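You operate a simulated robot arm through the tools that you are given. There is no shell and no other tool.

The job below is to be done with a simulated robot arm. You get a single attempt, and the scene is never put back.

TASK
Pump 20 litres of blue from the tote to the drums.
Fine: open the line, set the dial and prime till the pot window is full, two strokes over at most, before the start; end with the pump off and the board's valves shut; leave the tote side as it is.

The check looks at the end state, three seconds after you hand in, the way a careful person would. Anything else that was tipped, shoved, dropped, spilled or broken makes it a failure.

THE ROBOT
A 6-joint arm with a three-finger gripper, fixed in place. Base frame: the origin is at the foot of the arm, x ahead of it, y to its left, z up; the work surface is at about z = 700. Readings come in mm, degrees, newtons and seconds.
Its first joint turns from -166.0 to 166.0 degrees. Payload 4.89 kg.
The tool frame sits at the grasp point between the pads (the TCP): z along the fingers, y along the line on which they close. The tips reach 30 mm beyond it. Largest opening 164 mm; the body of the gripper starts 125 mm behind the TCP.
Orientation is told as [roll, pitch, yaw] about the base's x, y, z axes, in that order, counted from this pose: with the fingers straight down and closing along the base's y, the tool's x points along the base's -x, its y along +y and its z along -z.

THE INTERFACE
- The arm moves only by the tool apply_moves. Its argument "series" is a list of rows, each a list of 7 numbers: the shift along the tool's x, y, z in units of 30 mm (1.0 is 30 mm), then the turn, a rotation vector about the tool's x, y, z in units of 6 degrees (1.0 is 6 degrees), then the opening, from 0 (shut) to 1 (fully open). In form: [[tx, ty, tz, rx, ry, rz, fingers], ...]. A call has 1 to 20 rows; each row shifts and turns the commanded pose from where the row before left it, along the tool's axes as they then stand. A call with a number of a shift or a turn outside -1 to 1 is refused whole. A row lasts 0.2 s, in which the tool goes at most 50 mm and 8.6 degrees; a call with a longer step from one row to the next is refused whole, and so is a gripper value outside its range. Where a pose cannot be reached the arm comes as near as it can. A force on the tool above 40 N (or 10 N above the force at the start of the call, whichever is more), or a blocked arm, ends the call early, and 0.2 s more pass. The fingers move at their own pace (about 108 mm/s each) and stop on an object; they squeeze with about 24 N. The grip force told is the motor's: it shows also when the fingers shut on nothing. Time passes only in rows, and 0.2 s behind the last, so rows that do not move let the fingers close. It gives the time, the measured TCP pose, the force on the tool (base axes), the opening and the grip force at its end, in the units of the frame above (readings bear some noise), with the torque about the TCP (base axes, N m) and any sound that the robot's microphone picked up.
- Cameras (640 x 400 px; columns grow to the right, rows downward): "scene" is fixed at [400.5, 500, 1664.9]; the picture's right is [-0.48, -0.88, 0.00], its down [-0.47, 0.26, -0.85] and it looks along [0.74, -0.41, -0.53] (base axes); focal length 268 px, centre (320, 200). "wrist" rides on the gripper at [76, -2, -152] in the tool frame; the picture's right is [0.02, 1.00, 0.00], its down [-0.88, 0.02, -0.47] and it looks along [-0.47, 0.01, 0.88] (tool axes); focal length 247 px, centre (320, 200). There is no depth. A picture from a camera that has moved, and an enlarged one, comes with that camera's place and axes in the base frame and with its lens.
- capture(camera): a new picture of that camera. It takes no simulated time.
- raise_lower(by): slides the trunk up (or, below 0, down) by that many mm; the arm rides with it, the base frame stays. It gives what a move gives, with no picture.
- close_up(camera, box): a new picture of the part [left, top, right, bottom] of that camera's present view, enlarged. It takes no simulated time.
- close_job(): hands the job in; it is judged then, once.

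Places have to be worked out from the pictures, the camera data and where the tool is seen. Open the gripper and draw the arm clear of the work before you hand the job in, unless the task says otherwise.

The tools are called after ">>>" as name(argument=value, ...) on one line, values as JSON. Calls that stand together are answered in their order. apply_moves: Moves the arm, as the interface text tells. Its arguments: {"type":"object","properties":{"series":{"type":"array","items":{"type":"array","items":{"type":"number"}}}},"required":["series"]} The other tools are called the same way: raise_lower (by) slides the trunk up or down; capture (camera) takes a picture; close_up (camera, box) takes an enlarged picture of a part of a camera's view; close_job () hands the job in.

At the start:

```text
clock: 0.0
tool_pos: [687.8, 82.9, 1511.9]
tcp_rot: [0.0, 0.0, 0.0]
contact_force: [-0.8, 0.4, 0.1]
moment: [-0.02, 0.02, 0.01]
width: 163.9
grasp_force: 0.0
trunk travel left (down, up): [-250.0, 140.0]
```

scene: 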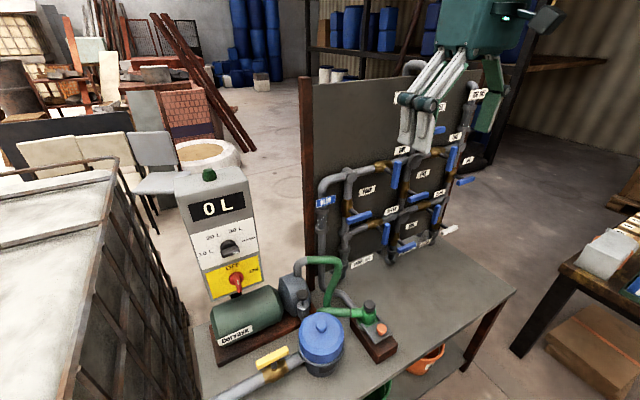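
wrist: 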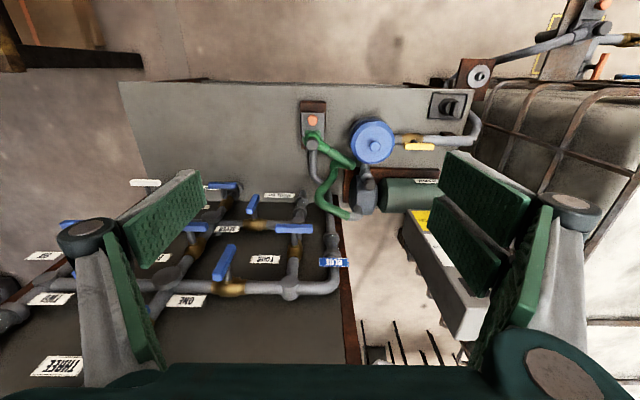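

The scene shows a pump, a control box with dial and switch, a valve board with blue lever valves and a priming pump. I'll look at all of it enlarged before moving anything.

>>> close_up(camera="scene", box=[310, 130, 480, 270])

>>> close_up(camera="scene", box=[170, 160, 300, 300])

>>> close_up(camera="scene", box=[210, 260, 450, 400])

>>> close_up(camera="scene", box=[380, 50, 540, 200])

>>> close_up(camera="wrist", box=[0, 160, 360, 390])

>>> close_up(camera="wrist", box=[280, 60, 640, 260])

```text
2.86 times, centred on (395, 200) of scene
camera zoom: at [400.5, 500.0, 1664.9], right [-0.48, -0.88, 0.0], down [-0.47, 0.26, -0.85], along [0.74, -0.41, -0.53], focal length 764 px, centre (106, 200)
```

zoom: 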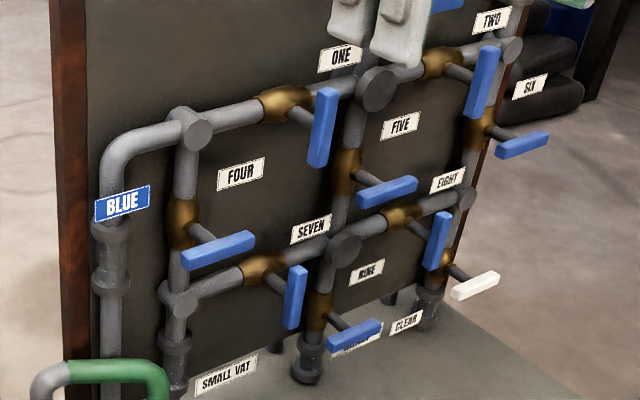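

```text
2.86 times, centred on (235, 230) of scene
camera zoom: at [400.5, 500.0, 1664.9], right [-0.48, -0.88, 0.0], down [-0.47, 0.26, -0.85], along [0.74, -0.41, -0.53], focal length 764 px, centre (563, 114)
```

zoom: 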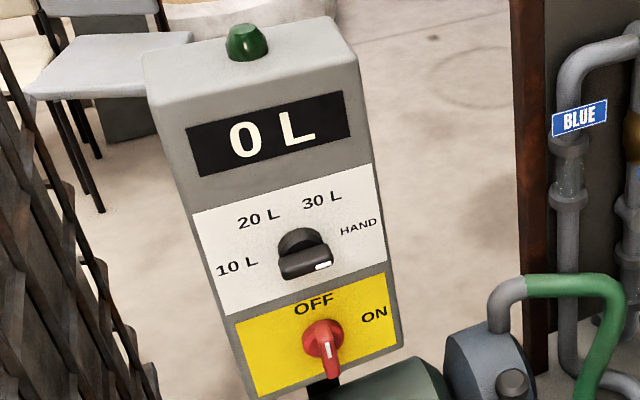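

```text
2.67 times, centred on (330, 330) of scene
camera zoom: at [400.5, 500.0, 1664.9], right [-0.48, -0.88, 0.0], down [-0.47, 0.26, -0.85], along [0.74, -0.41, -0.53], focal length 714 px, centre (293, -147)
```

zoom: 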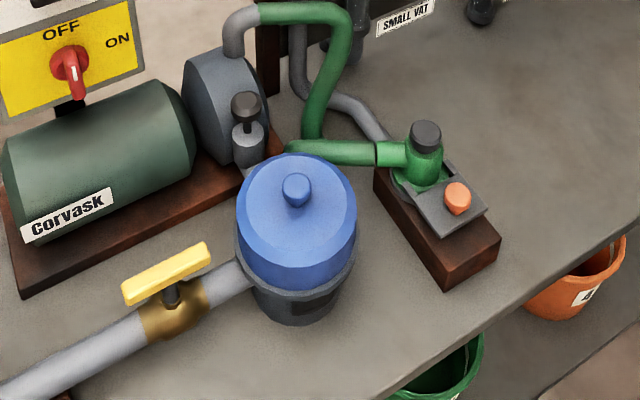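

```text
2.67 times, centred on (460, 125) of scene
camera zoom: at [400.5, 500.0, 1664.9], right [-0.48, -0.88, 0.0], down [-0.47, 0.26, -0.85], along [0.74, -0.41, -0.53], focal length 714 px, centre (-53, 400)
```

zoom: 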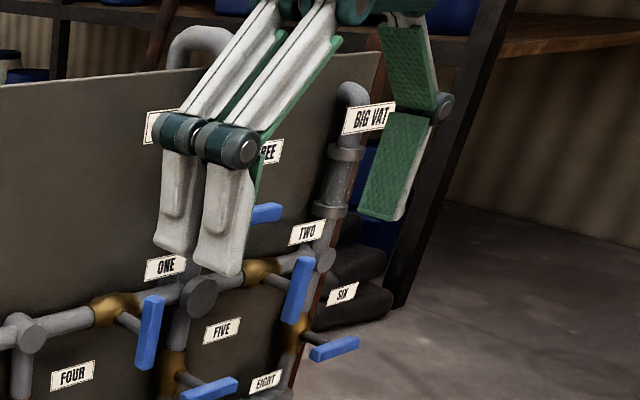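

```text
1.74 times, centred on (180, 275) of wrist
camera zoom: at [612.2, 81.3, 1664.4], right [-0.02, 1.0, 0.0], down [0.88, 0.02, 0.47], along [0.47, 0.01, -0.88], focal length 430 px, centre (564, 70)
```

zoom: 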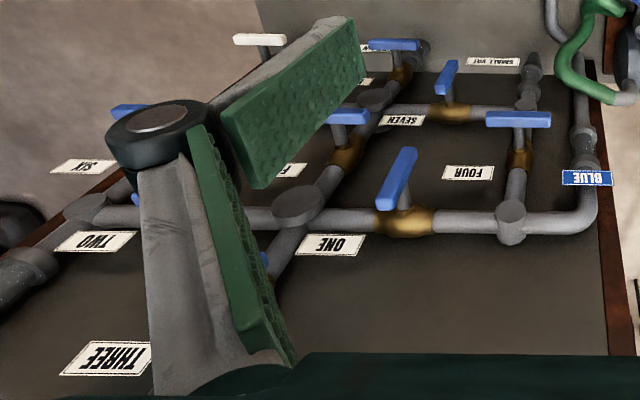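

```text
1.78 times, centred on (460, 160) of wrist
camera zoom: at [612.2, 81.3, 1664.4], right [-0.02, 1.0, 0.0], down [0.88, 0.02, 0.47], along [0.47, 0.01, -0.88], focal length 439 px, centre (71, 271)
```

zoom: 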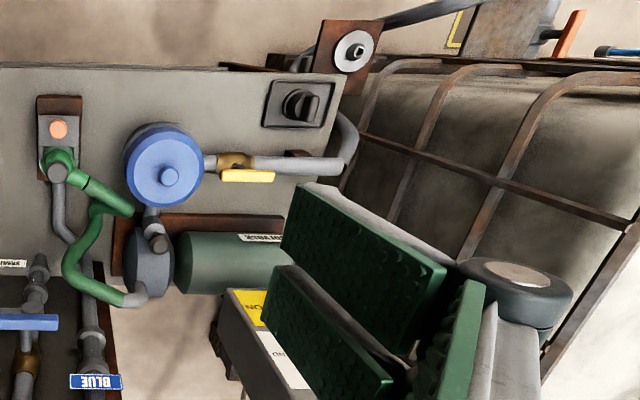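

The gripper hides the top label, and every blue lever looks set across its pipe. I'll tilt the tool forward so the wrist camera faces the board, which should also clear the scene view.

>>> apply_moves(series=[[0, 0, 0, 0, -1, 0, 1], [0, 0, 0, 0, -1, 0, 1], [0, 0, 0, 0, -1, 0, 1], [0, 0, 0, 0, -1, 0, 1], [0, 0, 0, 0, -1, 0, 1], [0, 0, 0, 0, -1, 0, 1], [0, 0, 0, 0, -1, 0, 1], [0, 0, 0, 0, -1, 0, 1], [0, 0, 0, 0, -1, 0, 1], [0, 0, 0, 0, -1, 0, 1]])

>>> capture(camera="wrist")

>>> capture(camera="scene")

```text
clock: 2.2
tool_pos: [687.8, 83.1, 1512.6]
tcp_rot: [0.0, -60.1, 0.0]
contact_force: [-0.1, 0.0, -0.5]
moment: [-0.03, 0.02, 0.0]
width: 164.1
grasp_force: 0.0
trunk travel left (down, up): [-250.0, 140.0]
```

```text
taken
camera wrist: at [518.7, 81.7, 1522.2], right [-0.01, 1.0, -0.02], down [0.03, 0.02, 1.0], along [1.0, 0.01, -0.03], focal length 247 px, centre (320, 200)
```

wrist: 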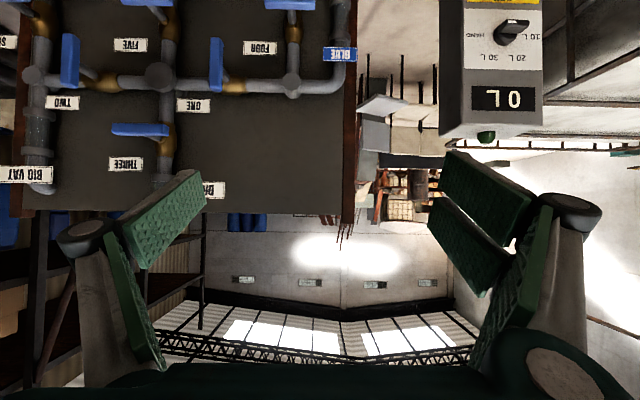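

```text
taken
```

scene: 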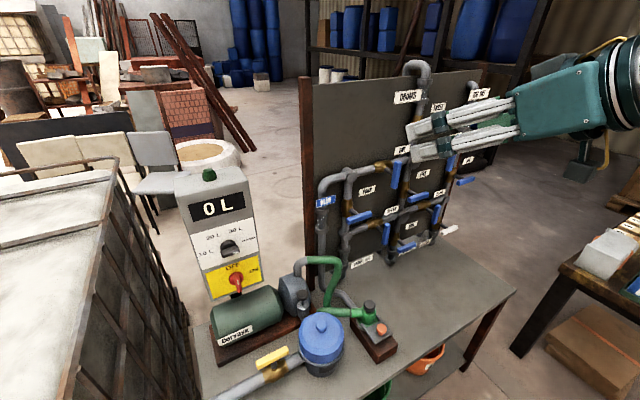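

The top label now reads DRUMS and sits above the centre riser, so the route appears to be BLUE → ONE → THREE → DRUMS. I'll zoom in to confirm how each lever is set.

>>> close_up(camera="wrist", box=[0, 0, 360, 225])

>>> close_up(camera="scene", box=[370, 60, 500, 170])

>>> close_up(camera="scene", box=[390, 150, 490, 250])

>>> close_up(camera="wrist", box=[420, 0, 580, 160])

```text
1.78 times, centred on (180, 112) of wrist
camera zoom: at [518.7, 81.7, 1522.2], right [-0.01, 1.0, -0.02], down [0.03, 0.02, 1.0], along [1.0, 0.01, -0.03], focal length 439 px, centre (569, 356)
```

zoom: 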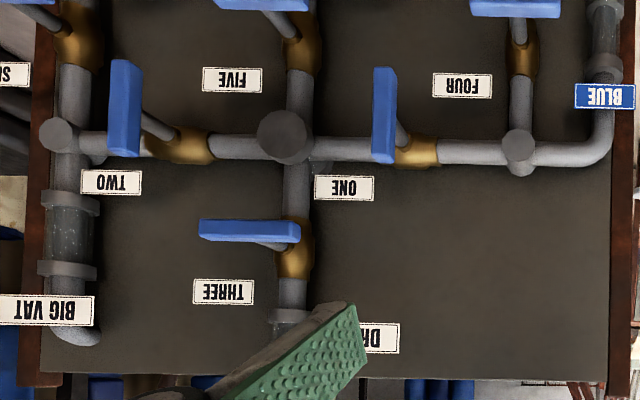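

```text
3.64 times, centred on (435, 115) of scene
camera zoom: at [400.5, 500.0, 1664.9], right [-0.48, -0.88, 0.0], down [-0.47, 0.26, -0.85], along [0.74, -0.41, -0.53], focal length 973 px, centre (-98, 509)
```

zoom: 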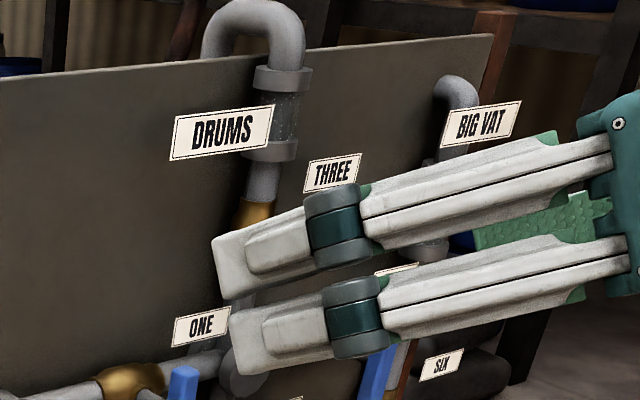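

```text
4.00 times, centred on (440, 200) of scene
camera zoom: at [400.5, 500.0, 1664.9], right [-0.48, -0.88, 0.0], down [-0.47, 0.26, -0.85], along [0.74, -0.41, -0.53], focal length 1070 px, centre (-160, 200)
```

zoom: 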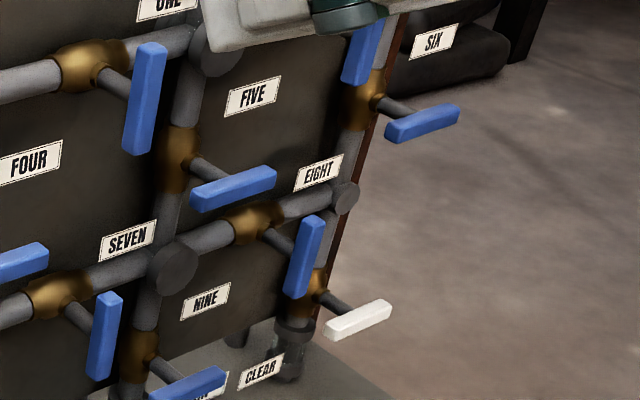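

```text
2.50 times, centred on (500, 80) of wrist
camera zoom: at [518.7, 81.7, 1522.2], right [-0.01, 1.0, -0.02], down [0.03, 0.02, 1.0], along [1.0, 0.01, -0.03], focal length 617 px, centre (-130, 500)
```

zoom: 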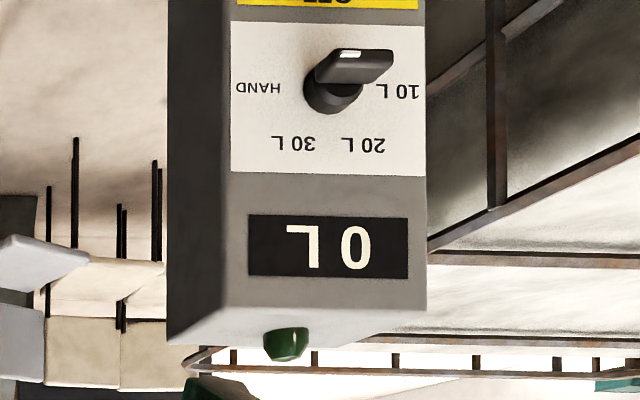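

ONE and THREE are shut, as are the rest, and the levers are centred T-handles. Next I'll bring the camera down toward the table to look at the switch, the pot window and the hand primer.

>>> apply_moves(series=[[0, 0, 0, 0, 1, 0, 1], [0, 0, 0, 0, 1, 0, 1], [0, 0, 0, 0, 1, 0, 1], [0, 0, 0, 0, 1, 0, 1], [0, 0, 0, 0, 1, 0, 1], [0, 0, 0, 0, 1, 0, 1], [0, 0, 0, 0, 1, 0, 1], [0.404, 0.351, 0.845, 0, 0, 0, 1], [0.404, 0.351, 0.845, 0, 0, 0, 1], [0.404, 0.351, 0.845, 0, 0, 0, 1], [0.404, 0.351, 0.845, 0, 0, 0, 1], [0.404, 0.351, 0.845, 0, 0, 0, 1], [0.404, 0.351, 0.845, 0, 0, 0, 1], [0.404, 0.351, 0.845, 0, 0, 0, 1], [0.404, 0.351, 0.845, 0, 0, 0, 1]])

>>> capture(camera="wrist")

>>> capture(camera="scene")

```text
clock: 5.4
tool_pos: [659.8, 166.3, 1288.3]
tcp_rot: [0.0, -18.0, 0.1]
contact_force: [-1.1, 0.0, 0.2]
moment: [0.04, 0.0, 0.05]
width: 163.9
grasp_force: 0.0
trunk travel left (down, up): [-250.0, 140.0]
```

```text
taken
camera wrist: at [541.0, 164.7, 1409.8], right [-0.02, 1.0, -0.01], down [0.69, 0.02, 0.72], along [0.72, 0.01, -0.69], focal length 247 px, centre (320, 200)
```

wrist: 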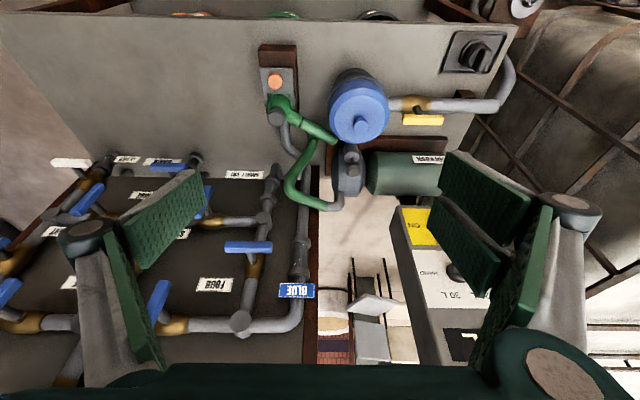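

```text
taken
```

scene: 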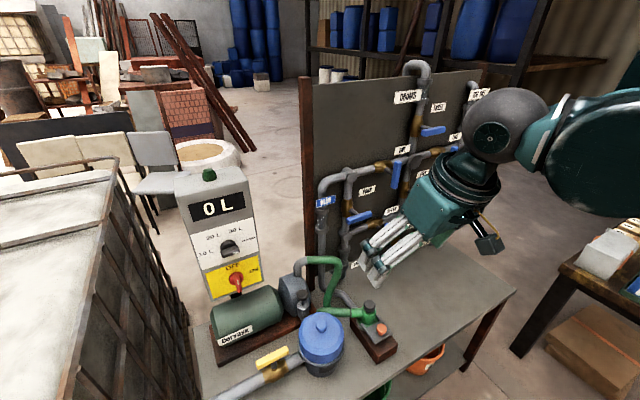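

The pot's dark window faces the robot. I'll go lower and tilt a bit more to see the window, primer and switch square on.

>>> apply_moves(series=[[0.404, 0.351, 0.845, 0, -0.5, 0, 1], [0.404, 0.351, 0.845, 0, -0.5, 0, 1], [0.404, 0.351, 0.845, 0, -0.5, 0, 1], [0.404, 0.351, 0.845, 0, -0.5, 0, 1], [0.5, 0, 0.845, 0, -0.5, 0, 1], [0.6, 0, 0.7, 0, -0.5, 0, 1]])

>>> capture(camera="wrist")

>>> capture(camera="scene")

```text
clock: 6.8
tool_pos: [649.0, 206.9, 1119.9]
tcp_rot: [0.0, -36.0, 0.0]
contact_force: [0.0, 0.0, 0.6]
moment: [0.0, 0.01, 0.0]
width: 164.0
grasp_force: 0.2
trunk travel left (down, up): [-250.0, 140.0]
```

```text
taken
camera wrist: at [498.4, 206.1, 1198.7], right [-0.02, 1.0, -0.01], down [0.43, 0.02, 0.9], along [0.9, 0.01, -0.43], focal length 247 px, centre (320, 200)
```

wrist: 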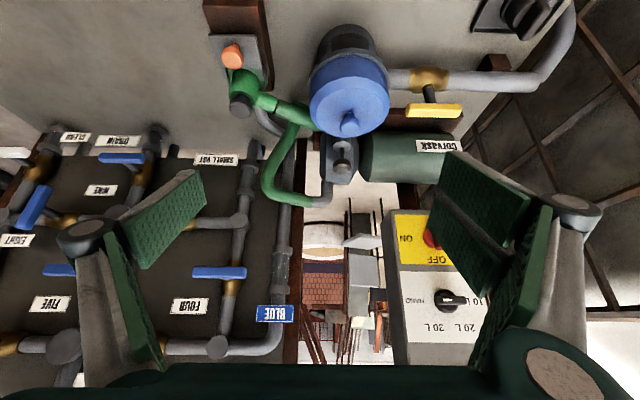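

```text
taken
```

scene: 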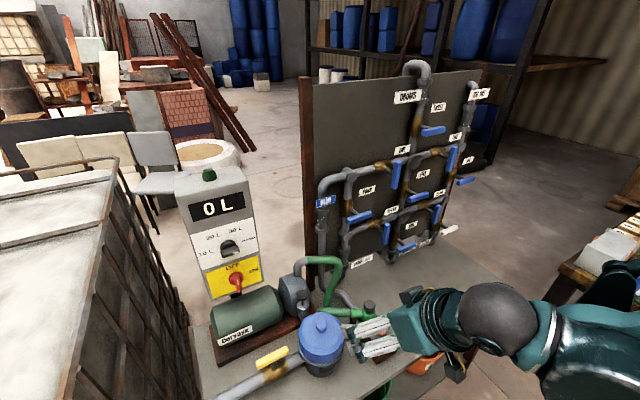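

>>> close_up(camera="wrist", box=[190, 0, 470, 210])

>>> close_up(camera="wrist", box=[380, 190, 510, 350])

>>> close_up(camera="scene", box=[300, 50, 500, 280])

```text
1.90 times, centred on (330, 105) of wrist
camera zoom: at [498.4, 206.1, 1198.7], right [-0.02, 1.0, -0.01], down [0.43, 0.02, 0.9], along [0.9, 0.01, -0.43], focal length 470 px, centre (301, 381)
```

zoom: 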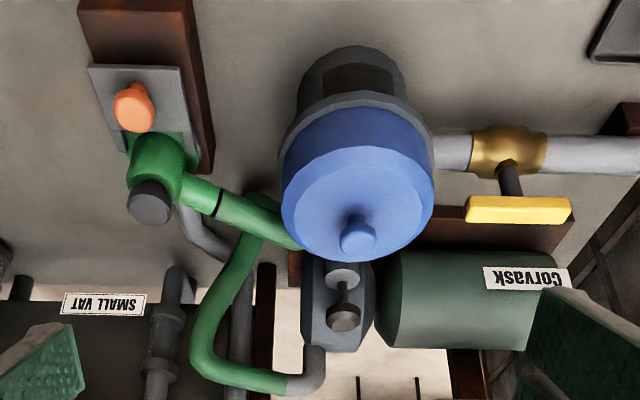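

```text
2.50 times, centred on (445, 270) of wrist
camera zoom: at [498.4, 206.1, 1198.7], right [-0.02, 1.0, -0.01], down [0.43, 0.02, 0.9], along [0.9, 0.01, -0.43], focal length 617 px, centre (8, 25)
```

zoom: 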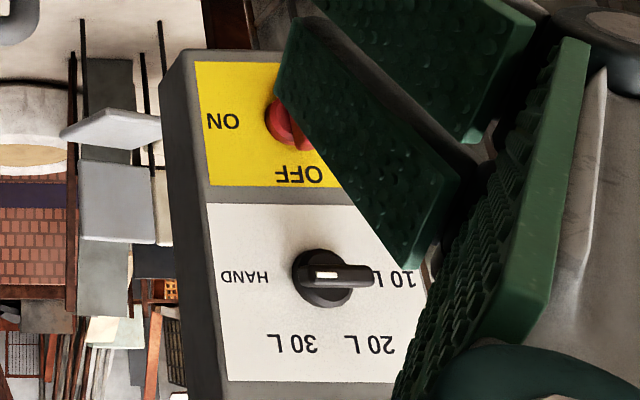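

```text
1.74 times, centred on (400, 165) of scene
camera zoom: at [400.5, 500.0, 1664.9], right [-0.48, -0.88, 0.0], down [-0.47, 0.26, -0.85], along [0.74, -0.41, -0.53], focal length 465 px, centre (181, 261)
```

zoom: 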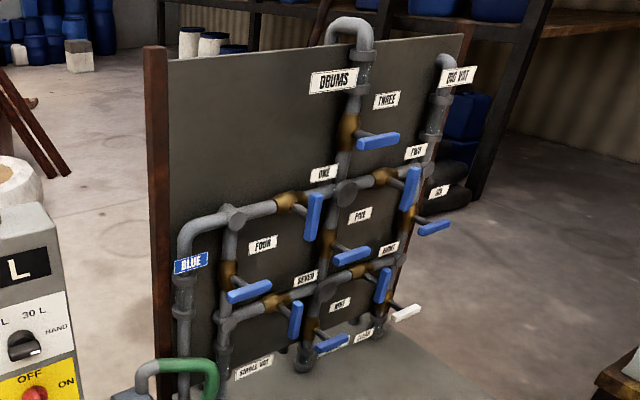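

The dial mark points to HAND, and 20 L is about 120° counter-clockwise from it. I need to understand the green fitting with the orange knob and the black-knobbed plunger by the pot, so I'll move the camera nearer to them.

>>> apply_moves(series=[[0.208, -0.983, 0.673, 0, 0, 0, 1], [0.208, -0.983, 0.673, 0, 0, 0, 1], [0.208, -0.983, 0.673, 0, 0, 0, 1], [0.208, -0.983, 0.673, 0, 0, 0, 1], [0.208, -0.983, 0.673, 0, 0, 0, 1], [0.208, -0.983, 0.673, 0, 0, 0, 1]])

>>> capture(camera="wrist")

>>> close_up(camera="wrist", box=[280, 40, 480, 200])

>>> capture(camera="scene")

```text
clock: 8.2
tool_pos: [689.4, 33.4, 1001.4]
tcp_rot: [0.0, -36.0, -0.1]
contact_force: [-1.0, 0.3, -0.2]
moment: [-0.07, -0.06, -0.05]
width: 163.8
grasp_force: 0.2
trunk travel left (down, up): [-250.0, 140.0]
```

```text
taken
camera wrist: at [538.5, 31.7, 1079.5], right [-0.02, 1.0, -0.01], down [0.43, 0.02, 0.9], along [0.9, 0.01, -0.43], focal length 247 px, centre (320, 200)
```

wrist: 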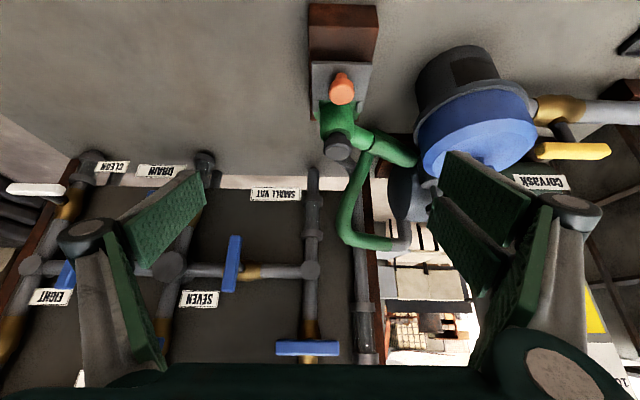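

```text
2.50 times, centred on (380, 120) of wrist
camera zoom: at [538.5, 31.7, 1079.5], right [-0.02, 1.0, -0.01], down [0.43, 0.02, 0.9], along [0.9, 0.01, -0.43], focal length 617 px, centre (170, 400)
```

zoom: 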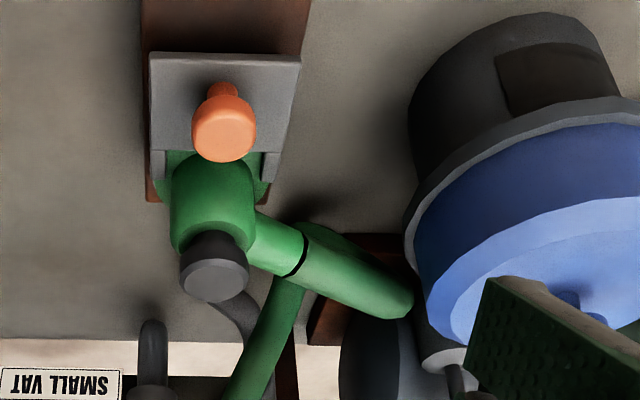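

```text
taken
```

scene: 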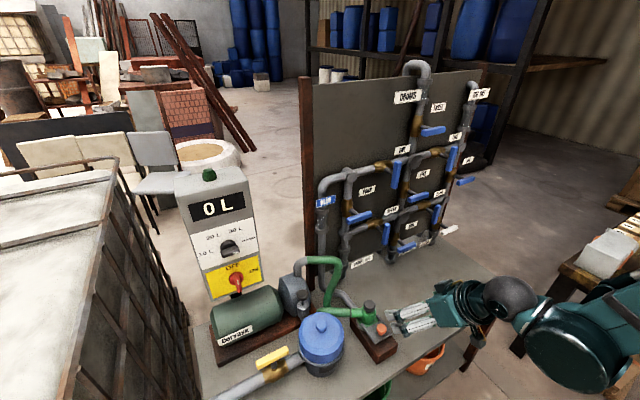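

The green fitting looks like a hose coupling held by a forked grey plate with an orange knob. I'll look straight down on it to judge whether it's latched and what the knob is for.

>>> apply_moves(series=[[0, 0, 0, 0, 1, 0, 1], [0, 0, 0, 0, 1, 0, 1], [0, 0, 0, 0, 1, 0, 1], [0, 0, 0, 0, 1, 0, 1], [0, 0, 0, 0, 1, 0, 1], [0, 0, 0, 0, 1, 0, 1], [-0.9, 0.5, 0, 0, 0, 0, 1], [-0.9, 0.5, 0, 0, 0, 0, 1], [-0.9, 0.5, 0, 0, 0, 0, 1]])

>>> capture(camera="wrist")

>>> capture(camera="scene")

```text
clock: 10.2
tool_pos: [769.3, 77.0, 1001.8]
tcp_rot: [0.0, 0.0, 0.0]
contact_force: [-1.1, -0.6, 0.0]
moment: [0.08, -0.1, 0.0]
width: 163.8
grasp_force: 0.2
trunk travel left (down, up): [-250.0, 140.0]
```

```text
taken
camera wrist: at [693.3, 75.4, 1154.4], right [-0.02, 1.0, 0.0], down [0.88, 0.02, 0.47], along [0.47, 0.01, -0.88], focal length 247 px, centre (320, 200)
```

wrist: 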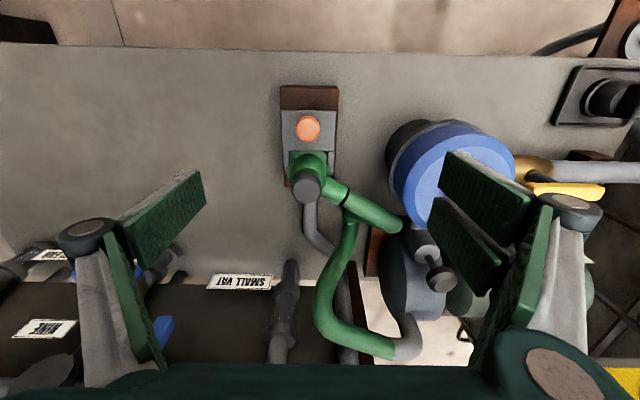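

```text
taken
```

scene: 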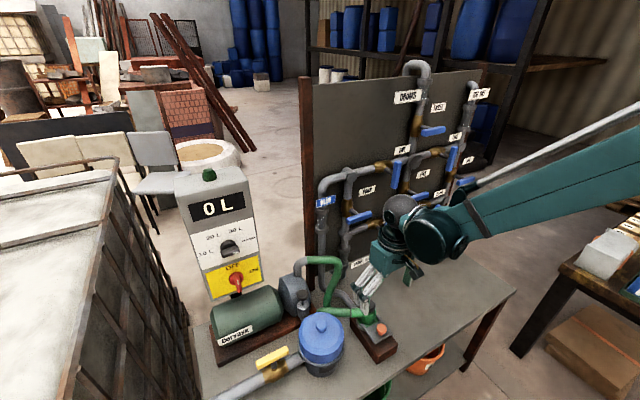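

>>> close_up(camera="wrist", box=[240, 70, 400, 230])

>>> close_up(camera="wrist", box=[370, 160, 500, 290])

>>> close_up(camera="wrist", box=[520, 0, 640, 140])

>>> close_up(camera="scene", box=[280, 270, 400, 370])

```text
2.50 times, centred on (320, 150) of wrist
camera zoom: at [693.3, 75.4, 1154.4], right [-0.02, 1.0, 0.0], down [0.88, 0.02, 0.47], along [0.47, 0.01, -0.88], focal length 617 px, centre (320, 325)
```

zoom: 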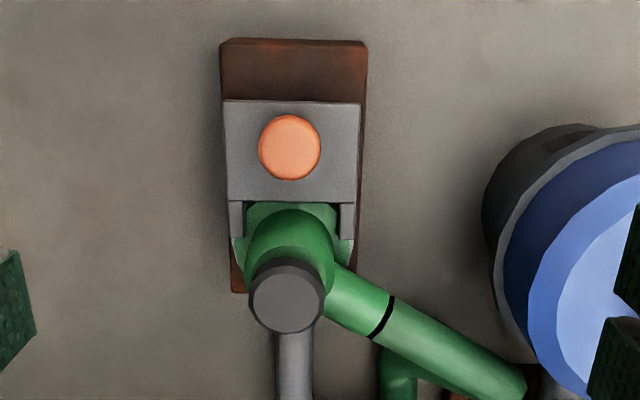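

```text
3.08 times, centred on (435, 225) of wrist
camera zoom: at [693.3, 75.4, 1154.4], right [-0.02, 1.0, 0.0], down [0.88, 0.02, 0.47], along [0.47, 0.01, -0.88], focal length 760 px, centre (-34, 123)
```

zoom: 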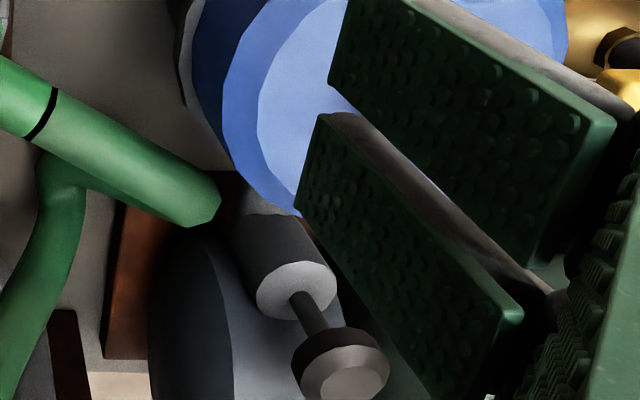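

```text
2.86 times, centred on (580, 70) of wrist
camera zoom: at [693.3, 75.4, 1154.4], right [-0.02, 1.0, 0.0], down [0.88, 0.02, 0.47], along [0.47, 0.01, -0.88], focal length 706 px, centre (-423, 571)
```

zoom: 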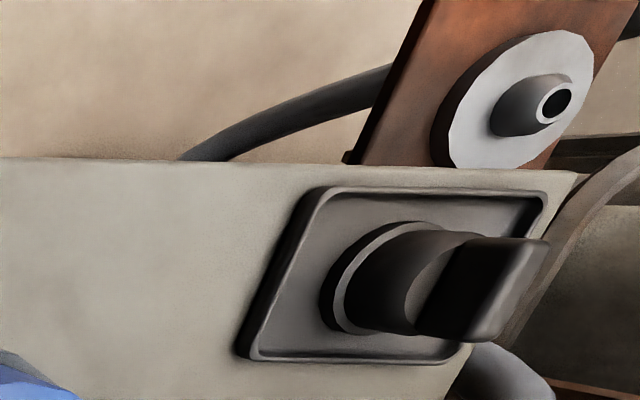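

```text
4.00 times, centred on (340, 320) of scene
camera zoom: at [400.5, 500.0, 1664.9], right [-0.48, -0.88, 0.0], down [-0.47, 0.26, -0.85], along [0.74, -0.41, -0.53], focal length 1070 px, centre (240, -280)
```

zoom: 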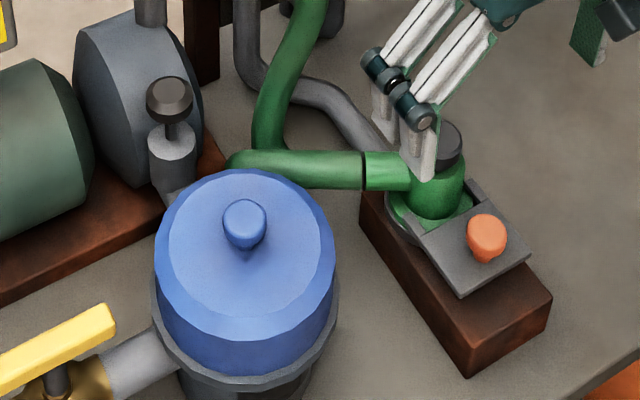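

The fork sits over the coupling flange, so the hose is docked to the pipe that feeds BLUE. The black-knobbed rod between pot and pump looks like the priming plunger, and the yellow lever lies along its pipe, so it's open and stays put. Next I'll go to valve ONE with the tool horizontal.

>>> apply_moves(series=[[0.26, -0.47, -0.94, 0, 0, 0, 1], [0.26, -0.47, -0.94, 0, 0, 0, 1], [0.26, -0.47, -0.94, 0, 0, 0, 1], [0.26, -0.47, -0.94, 0, 0, 0, 1], [0.26, -0.47, -0.94, 0, 0, 0, 1], [0.26, -0.47, -0.94, 0, 0, 0, 1], [0.26, -0.47, -0.94, 0, 0, 0, 1], [0.26, -0.47, -0.94, 0, 0, 0, 1], [0.26, -0.47, -0.94, 0, 0, 0, 1], [0, 0, 0, 0, -1, 0, 0.5], [0, 0, 0, 0, -1, 0, 0.5], [0, 0, 0, 0, -1, 0, 0.5], [0, 0, 0, 0, -1, 0, 0.5], [0, 0, 0, 0, -1, 0, 0.5], [0, 0, 0, 0, -1, 0, 0.5], [0, 0, 0, 0, -1, 0, 0.5], [0, 0, 0, 0, -1, 0, 0.5], [0, 0, 0, 0, -1, 0, 0.5], [0, 0, 0, 0, -1, 0, 0.5]])

>>> apply_moves(series=[[0, 0, 0, 0, -1, 0, 0.5], [0, 0, 0, 0, -1, 0, 0.5], [0, 0, 0, 0, -1, 0, 0.5], [0, 0, 0, 0, -1, 0, 0.5], [0, 0, 0, 0, -1, 0, 0.5]])

>>> capture(camera="wrist")

>>> capture(camera="scene")

```text
clock: 14.2
tool_pos: [700.4, -50.4, 1254.9]
tcp_rot: [0.1, -60.1, 0.0]
contact_force: [-0.5, 0.9, 0.4]
moment: [-0.02, -0.04, 0.0]
width: 81.8
grasp_force: 0.1
trunk travel left (down, up): [-250.0, 140.0]
```

```text
clock: 15.4
tool_pos: [700.9, -49.6, 1253.7]
tcp_rot: [-81.3, -89.0, 81.3]
contact_force: [-0.5, -0.6, 2.4]
moment: [0.11, 0.27, -0.05]
width: 81.9
grasp_force: 0.1
trunk travel left (down, up): [-250.0, 140.0]
```

```text
taken
camera wrist: at [548.0, -53.0, 1177.7], right [0.0, 1.0, -0.04], down [-0.47, 0.04, 0.88], along [0.88, 0.02, 0.47], focal length 247 px, centre (320, 200)
```

wrist: 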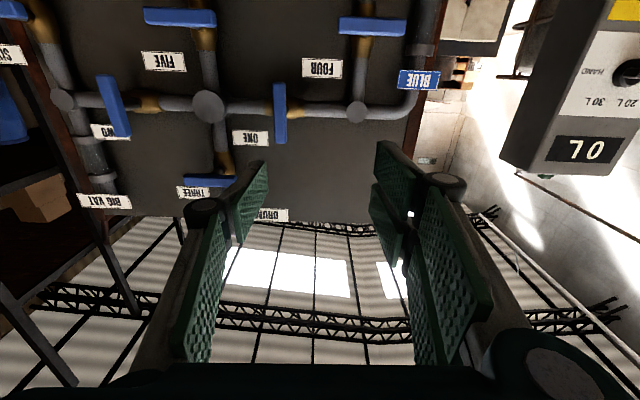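

```text
taken
```

scene: 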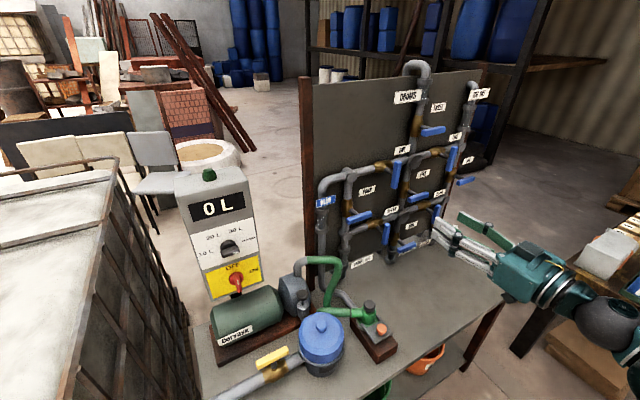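

Triangulating the new view with the earlier one puts the middle of handle ONE at about (985, −117, 1250), with the pipe front near x≈1012. I'll approach to just short of it and check alignment.

>>> apply_moves(series=[[0, -0.37, 0.9, 0, 0, 0, 0.4], [0, -0.37, 0.9, 0, 0, 0, 0.4], [0, -0.37, 0.9, 0, 0, 0, 0.4], [0, -0.37, 0.9, 0, 0, 0, 0.4], [0, -0.37, 0.9, 0, 0, 0, 0.4], [0, -0.37, 0.9, 0, 0, 0, 0.4], [0, 0, 0.9, 0, 0, 0, 0.4]])

>>> capture(camera="wrist")

>>> close_up(camera="scene", box=[350, 120, 480, 220])

```text
clock: 17.0
tool_pos: [889.4, -117.4, 1253.1]
tcp_rot: [174.5, -90.1, -174.6]
contact_force: [-0.5, 0.9, 0.2]
moment: [0.0, 0.05, 0.01]
width: 65.3
grasp_force: 0.1
trunk travel left (down, up): [-250.0, 140.0]
```

```text
taken
camera wrist: at [737.7, -118.4, 1177.6], right [0.0, 1.0, -0.02], down [-0.47, 0.02, 0.88], along [0.88, 0.01, 0.47], focal length 247 px, centre (320, 200)
```

wrist: 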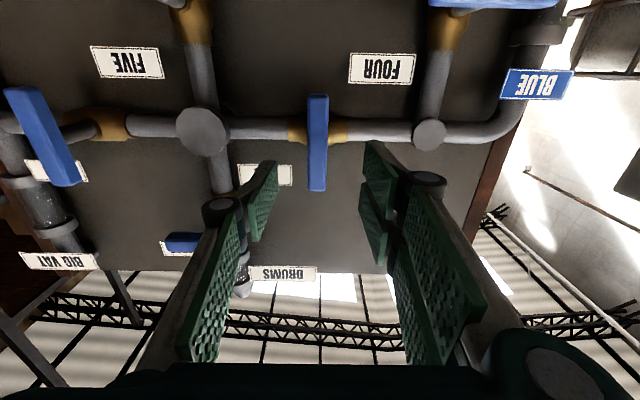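

```text
4.00 times, centred on (415, 170) of scene
camera zoom: at [400.5, 500.0, 1664.9], right [-0.48, -0.88, 0.0], down [-0.47, 0.26, -0.85], along [0.74, -0.41, -0.53], focal length 1070 px, centre (-60, 320)
```

zoom: 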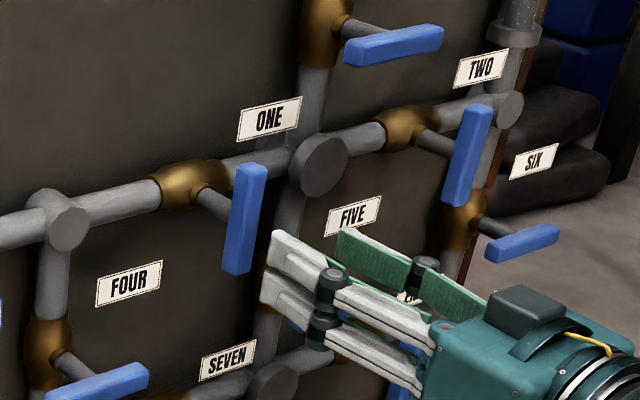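

Handle ONE is centred on its stem at about (985, −119, 1245) and sits between the fingers. I'll advance to x≈972 and close on it.

>>> apply_moves(series=[[0.1, -0.02, 0.9, 0, 0, 0, 0.4], [0.1, -0.02, 0.9, 0, 0, 0, 0.4], [0.05, -0.02, 0.9, 0, 0, 0, 0.4], [0, 0, 0, 0, 0, 0, 0], [0, 0, 0, 0, 0, 0, 0], [0, 0, 0, 0, 0, 0, 0]])

>>> capture(camera="wrist")

>>> close_up(camera="scene", box=[350, 120, 480, 220])

```text
clock: 18.4
tool_pos: [968.7, -119.3, 1247.3]
tcp_rot: [117.1, -90.0, -117.1]
contact_force: [2.0, -13.6, 8.4]
moment: [0.0, -0.2, -0.43]
width: 20.8
grasp_force: 45.3
trunk travel left (down, up): [-250.0, 140.0]
```

```text
taken
camera wrist: at [817.0, -120.9, 1170.4], right [0.0, 1.0, -0.02], down [-0.47, 0.02, 0.88], along [0.88, 0.01, 0.47], focal length 247 px, centre (320, 200)
```

wrist: 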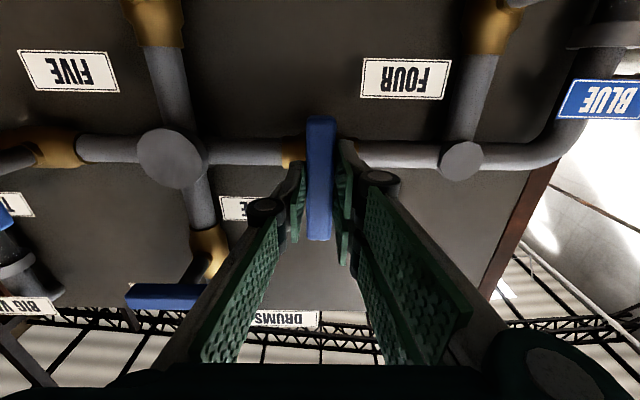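

```text
4.00 times, centred on (415, 170) of scene
camera zoom: at [400.5, 500.0, 1664.9], right [-0.48, -0.88, 0.0], down [-0.47, 0.26, -0.85], along [0.74, -0.41, -0.53], focal length 1070 px, centre (-60, 320)
```

zoom: 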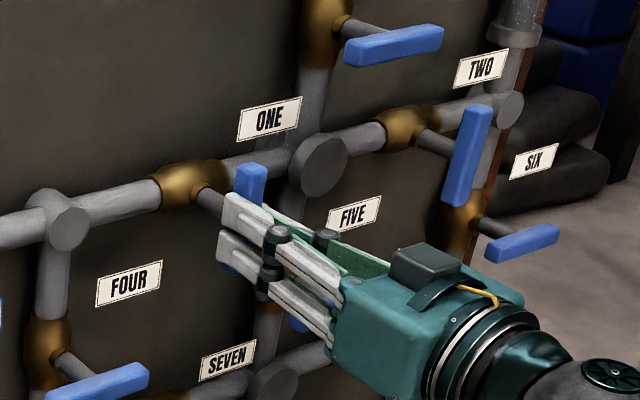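

ONE is gripped at 20.8 mm. I'll try a small turn about the tool axis and read the torque to see which way it goes.

>>> apply_moves(series=[[0, -0.03, 0, 0, 0, 0.5, 0], [0, 0, 0, 0, 0, 0.5, 0], [0, 0, 0, 0, 0, 0.5, 0], [0, 0, 0, 0, 0, 0.5, 0]])

>>> capture(camera="wrist")

```text
clock: 19.4
tool_pos: [969.2, -118.4, 1246.8]
tcp_rot: [90.2, -78.0, -90.1]
contact_force: [-23.7, 4.9, -5.6]
moment: [-2.81, 0.01, 0.07]
width: 28.5
grasp_force: 44.8
trunk travel left (down, up): [-250.0, 140.0]
```

```text
taken
camera wrist: at [817.1, -104.1, 1172.4], right [0.0, 0.98, 0.19], down [-0.47, -0.16, 0.87], along [0.88, -0.09, 0.47], focal length 247 px, centre (320, 200)
```

wrist: 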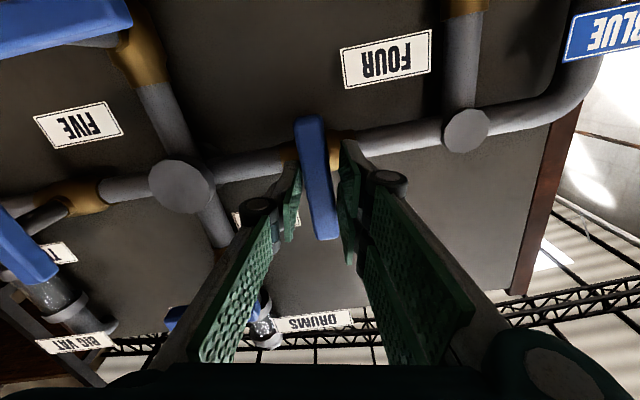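

The handle stayed put and the fingers were pried open to 28.5 mm with −2.8 Nm, so that direction is the stop. I'll go back and turn the other way.

>>> apply_moves(series=[[0, 0, 0, 0, 0, -0.7, 0], [0, 0, 0, 0, 0, -0.7, 0], [0, 0, 0, 0, 0, -0.6, 0], [0, 0, 0, 0, 0, -0.5, 0], [0, 0, 0, 0, 0, -0.5, 0], [0, 0, 0, 0, 0, -0.5, 0], [0, 0, 0, 0, 0, -0.5, 0]])

>>> capture(camera="wrist")

```text
clock: 21.0
tool_pos: [969.4, -121.2, 1248.1]
tcp_rot: [-90.2, -77.9, 90.1]
contact_force: [-3.8, -2.8, 12.0]
moment: [0.01, -0.49, -0.07]
width: 20.7
grasp_force: 44.8
trunk travel left (down, up): [-250.0, 140.0]
```

```text
taken
camera wrist: at [818.3, -137.4, 1173.4], right [0.0, 0.97, -0.23], down [-0.47, 0.2, 0.86], along [0.88, 0.11, 0.46], focal length 247 px, centre (320, 200)
```

wrist: 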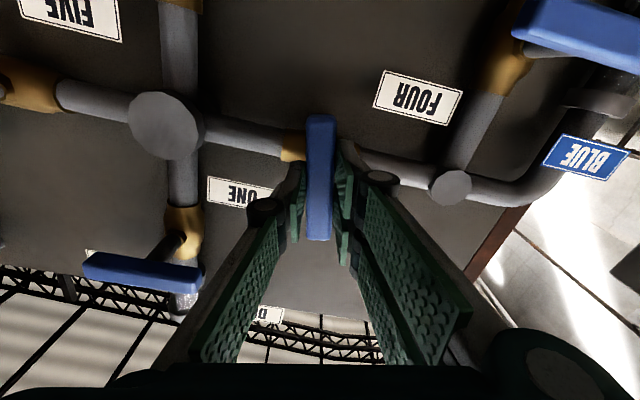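

The handle turns freely counter-clockwise. I'll complete the quarter turn.

>>> apply_moves(series=[[0, 0, 0, 0, 0, -1, 0], [0, 0, 0, 0, 0, -1, 0], [0, 0, 0, 0, 0, -1, 0], [0, 0, 0, 0, 0, -1, 0], [0, 0, 0, 0, 0, -1, 0], [0, 0, 0, 0, 0, -1, 0], [0, 0, 0, 0, 0, -1, 0], [0, 0, 0, 0, 0, -1, 0], [0, 0, 0, 0, 0, -1, 0], [0, 0, 0, 0, 0, -1, 0], [0, 0, 0, 0, 0, -1, 0], [0, 0, 0, 0, 0, -1, 0], [0, 0, 0, 0, 0, -1, 0]])

>>> capture(camera="wrist")

>>> close_up(camera="scene", box=[350, 120, 480, 220])

```text
clock: 22.6
tool_pos: [970.3, -121.4, 1249.0]
tcp_rot: [-90.1, -39.0, 89.8]
contact_force: [-1.6, -5.0, 19.5]
moment: [0.03, 0.07, -0.95]
width: 20.7
grasp_force: 45.4
trunk travel left (down, up): [-250.0, 140.0]
stopped in row 7: the force on the tool passed its limit at 42 N (the readings are from after the stop); the commanded pose is now the measured one
```

```text
taken
camera wrist: at [818.1, -181.2, 1201.7], right [0.0, 0.61, -0.79], down [-0.47, 0.7, 0.54], along [0.88, 0.37, 0.29], focal length 247 px, centre (320, 200)
```

wrist: 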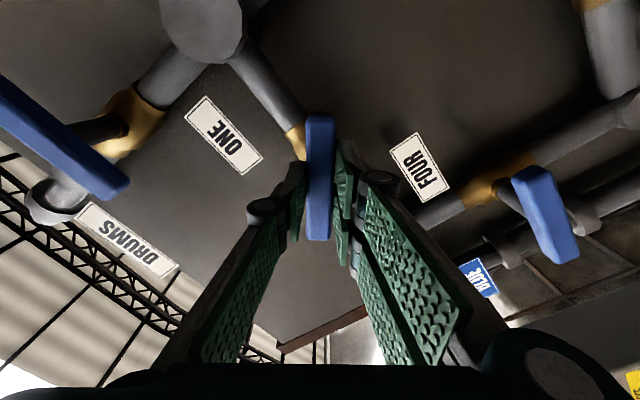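

```text
4.00 times, centred on (415, 170) of scene
camera zoom: at [400.5, 500.0, 1664.9], right [-0.48, -0.88, 0.0], down [-0.47, 0.26, -0.85], along [0.74, -0.41, -0.53], focal length 1070 px, centre (-60, 320)
```

zoom: 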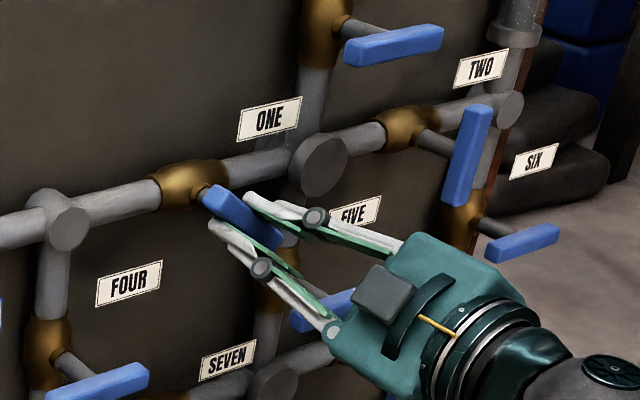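

Handle ONE is about 51° round, but a 19 N upward force built up, so my grip centre sits a little off the stem axis. I'll ease the fingers open, shift slightly up, and grip again.

>>> apply_moves(series=[[0, 0, 0, 0, 0, 0, 0.3], [0, 0, 0, 0, 0, 0, 0.3], [0, 0, 0, 0, 0, 0, 0.3]])

>>> capture(camera="wrist")

```text
clock: 23.4
tool_pos: [971.7, -120.2, 1248.1]
tcp_rot: [-90.0, -38.8, 89.9]
contact_force: [-0.1, -0.6, -0.2]
moment: [0.0, 0.01, 0.02]
width: 49.3
grasp_force: 0.1
trunk travel left (down, up): [-250.0, 140.0]
```

```text
taken
camera wrist: at [818.9, -180.5, 1200.9], right [0.0, 0.61, -0.79], down [-0.47, 0.7, 0.54], along [0.88, 0.37, 0.29], focal length 247 px, centre (320, 200)
```

wrist: 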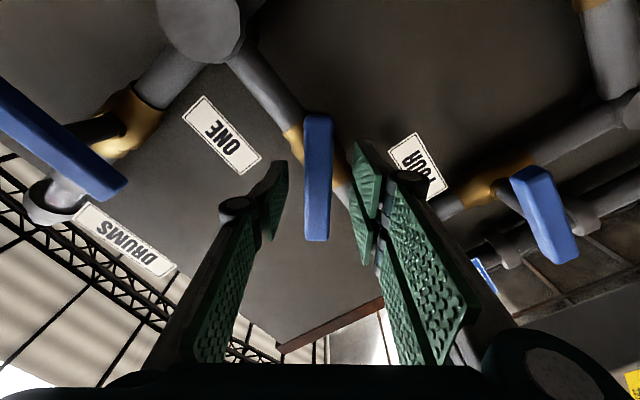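

The bar sits roughly 1.5 mm off centre on the closing axis. I'll shift by that, grip again and read the force.

>>> apply_moves(series=[[0.03, -0.05, 0, 0, 0, 0, 0.3], [0, 0, 0, 0, 0, 0, 0], [0, 0, 0, 0, 0, 0, 0], [0, 0, 0, 0, 0, 0, 0]])

```text
clock: 24.4
tool_pos: [970.6, -123.9, 1247.9]
tcp_rot: [-90.1, -38.9, 89.8]
contact_force: [-0.2, 0.9, -3.1]
moment: [0.0, 0.04, 0.01]
width: 21.0
grasp_force: 45.3
trunk travel left (down, up): [-250.0, 140.0]
```

Force is now near zero after gripping. I'll continue the turn in modest steps.

>>> apply_moves(series=[[0, 0, 0, 0, 0, -0.8, 0], [0, 0, 0, 0, 0, -0.8, 0], [0, 0, 0, 0, 0, -0.8, 0], [0, 0, 0, 0, 0, -0.8, 0], [0, 0, 0, 0, 0, -0.8, 0], [0, 0, 0, 0, 0, -0.8, 0], [0, 0, 0, 0, 0, -0.8, 0], [0, 0, 0, 0, 0, -0.6, 0]])

>>> capture(camera="wrist")

>>> close_up(camera="scene", box=[350, 120, 480, 220])

```text
clock: 26.1
tool_pos: [969.9, -123.0, 1251.2]
tcp_rot: [-89.3, -3.7, 89.7]
contact_force: [-2.1, -1.3, 19.2]
moment: [0.03, -0.47, -0.8]
width: 21.0
grasp_force: 44.9
trunk travel left (down, up): [-250.0, 140.0]
stopped in row 8: the force on the tool passed its limit at 42 N (the readings are from after the stop); the commanded pose is now the measured one
```

```text
taken
camera wrist: at [818.3, -198.2, 1248.5], right [-0.01, 0.04, -1.0], down [-0.47, 0.88, 0.04], along [0.88, 0.47, 0.01], focal length 247 px, centre (320, 200)
```

wrist: 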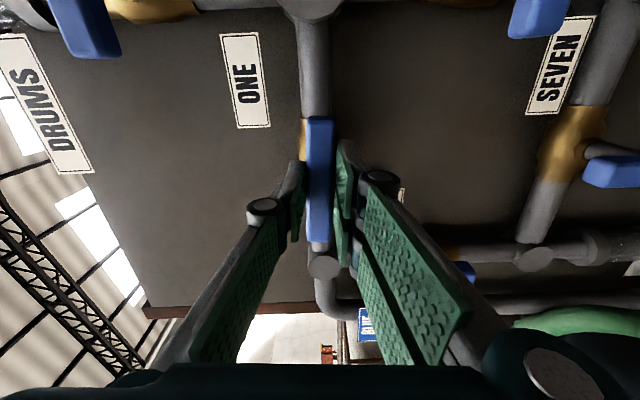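

```text
4.00 times, centred on (415, 170) of scene
camera zoom: at [400.5, 500.0, 1664.9], right [-0.48, -0.88, 0.0], down [-0.47, 0.26, -0.85], along [0.74, -0.41, -0.53], focal length 1070 px, centre (-60, 320)
```

zoom: 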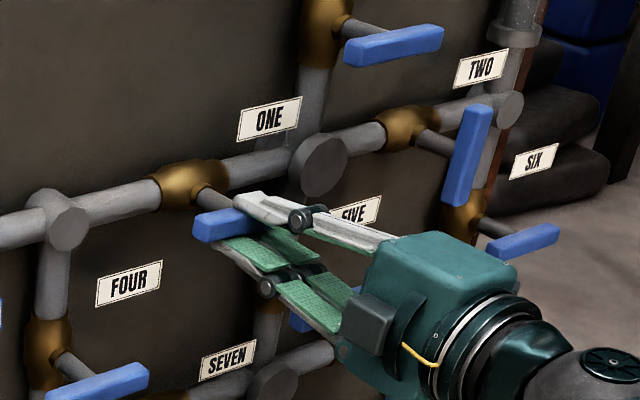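

ONE is at about 86°, with the same upward bias. I'll release, shift 1.5 mm up, grip and finish to the stop.

>>> apply_moves(series=[[0, 0, 0, 0, 0, 0, 0.25], [0, 0, 0, 0, 0, 0, 0.25], [0, -0.05, 0, 0, 0, 0, 0.25], [0, 0, 0, 0, 0, 0, 0], [0, 0, 0, 0, 0, 0, 0], [0, 0, 0, 0, 0, 0, 0], [0, 0, 0, 0, 0, -0.6, 0], [0, 0, 0, 0, 0, -0.5, 0]])

>>> capture(camera="wrist")

>>> close_up(camera="scene", box=[350, 120, 480, 220])

```text
clock: 27.9
tool_pos: [971.3, -122.3, 1251.5]
tcp_rot: [-88.2, 2.7, 89.4]
contact_force: [-1.0, -12.0, 4.0]
moment: [2.26, -0.57, -0.31]
width: 21.4
grasp_force: 45.6
trunk travel left (down, up): [-250.0, 140.0]
```

```text
taken
camera wrist: at [819.2, -196.0, 1260.7], right [-0.03, -0.07, -1.0], down [-0.46, 0.88, -0.05], along [0.88, 0.46, -0.06], focal length 247 px, centre (320, 200)
```

wrist: 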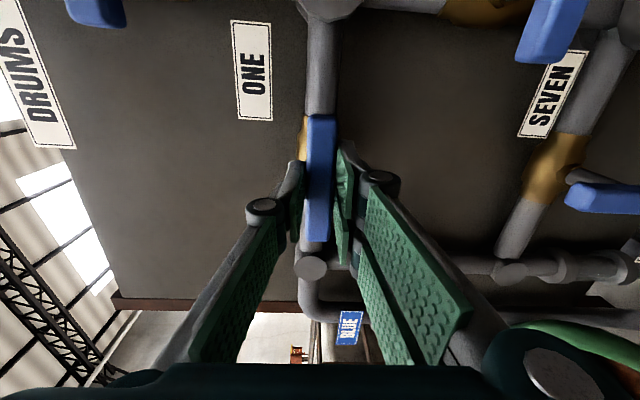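

```text
4.00 times, centred on (415, 170) of scene
camera zoom: at [400.5, 500.0, 1664.9], right [-0.48, -0.88, 0.0], down [-0.47, 0.26, -0.85], along [0.74, -0.41, -0.53], focal length 1070 px, centre (-60, 320)
```

zoom: 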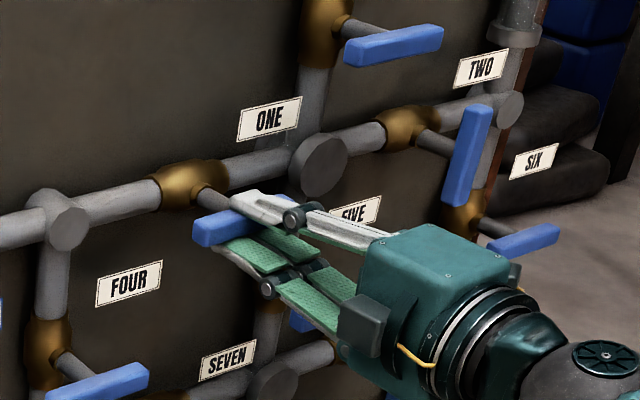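

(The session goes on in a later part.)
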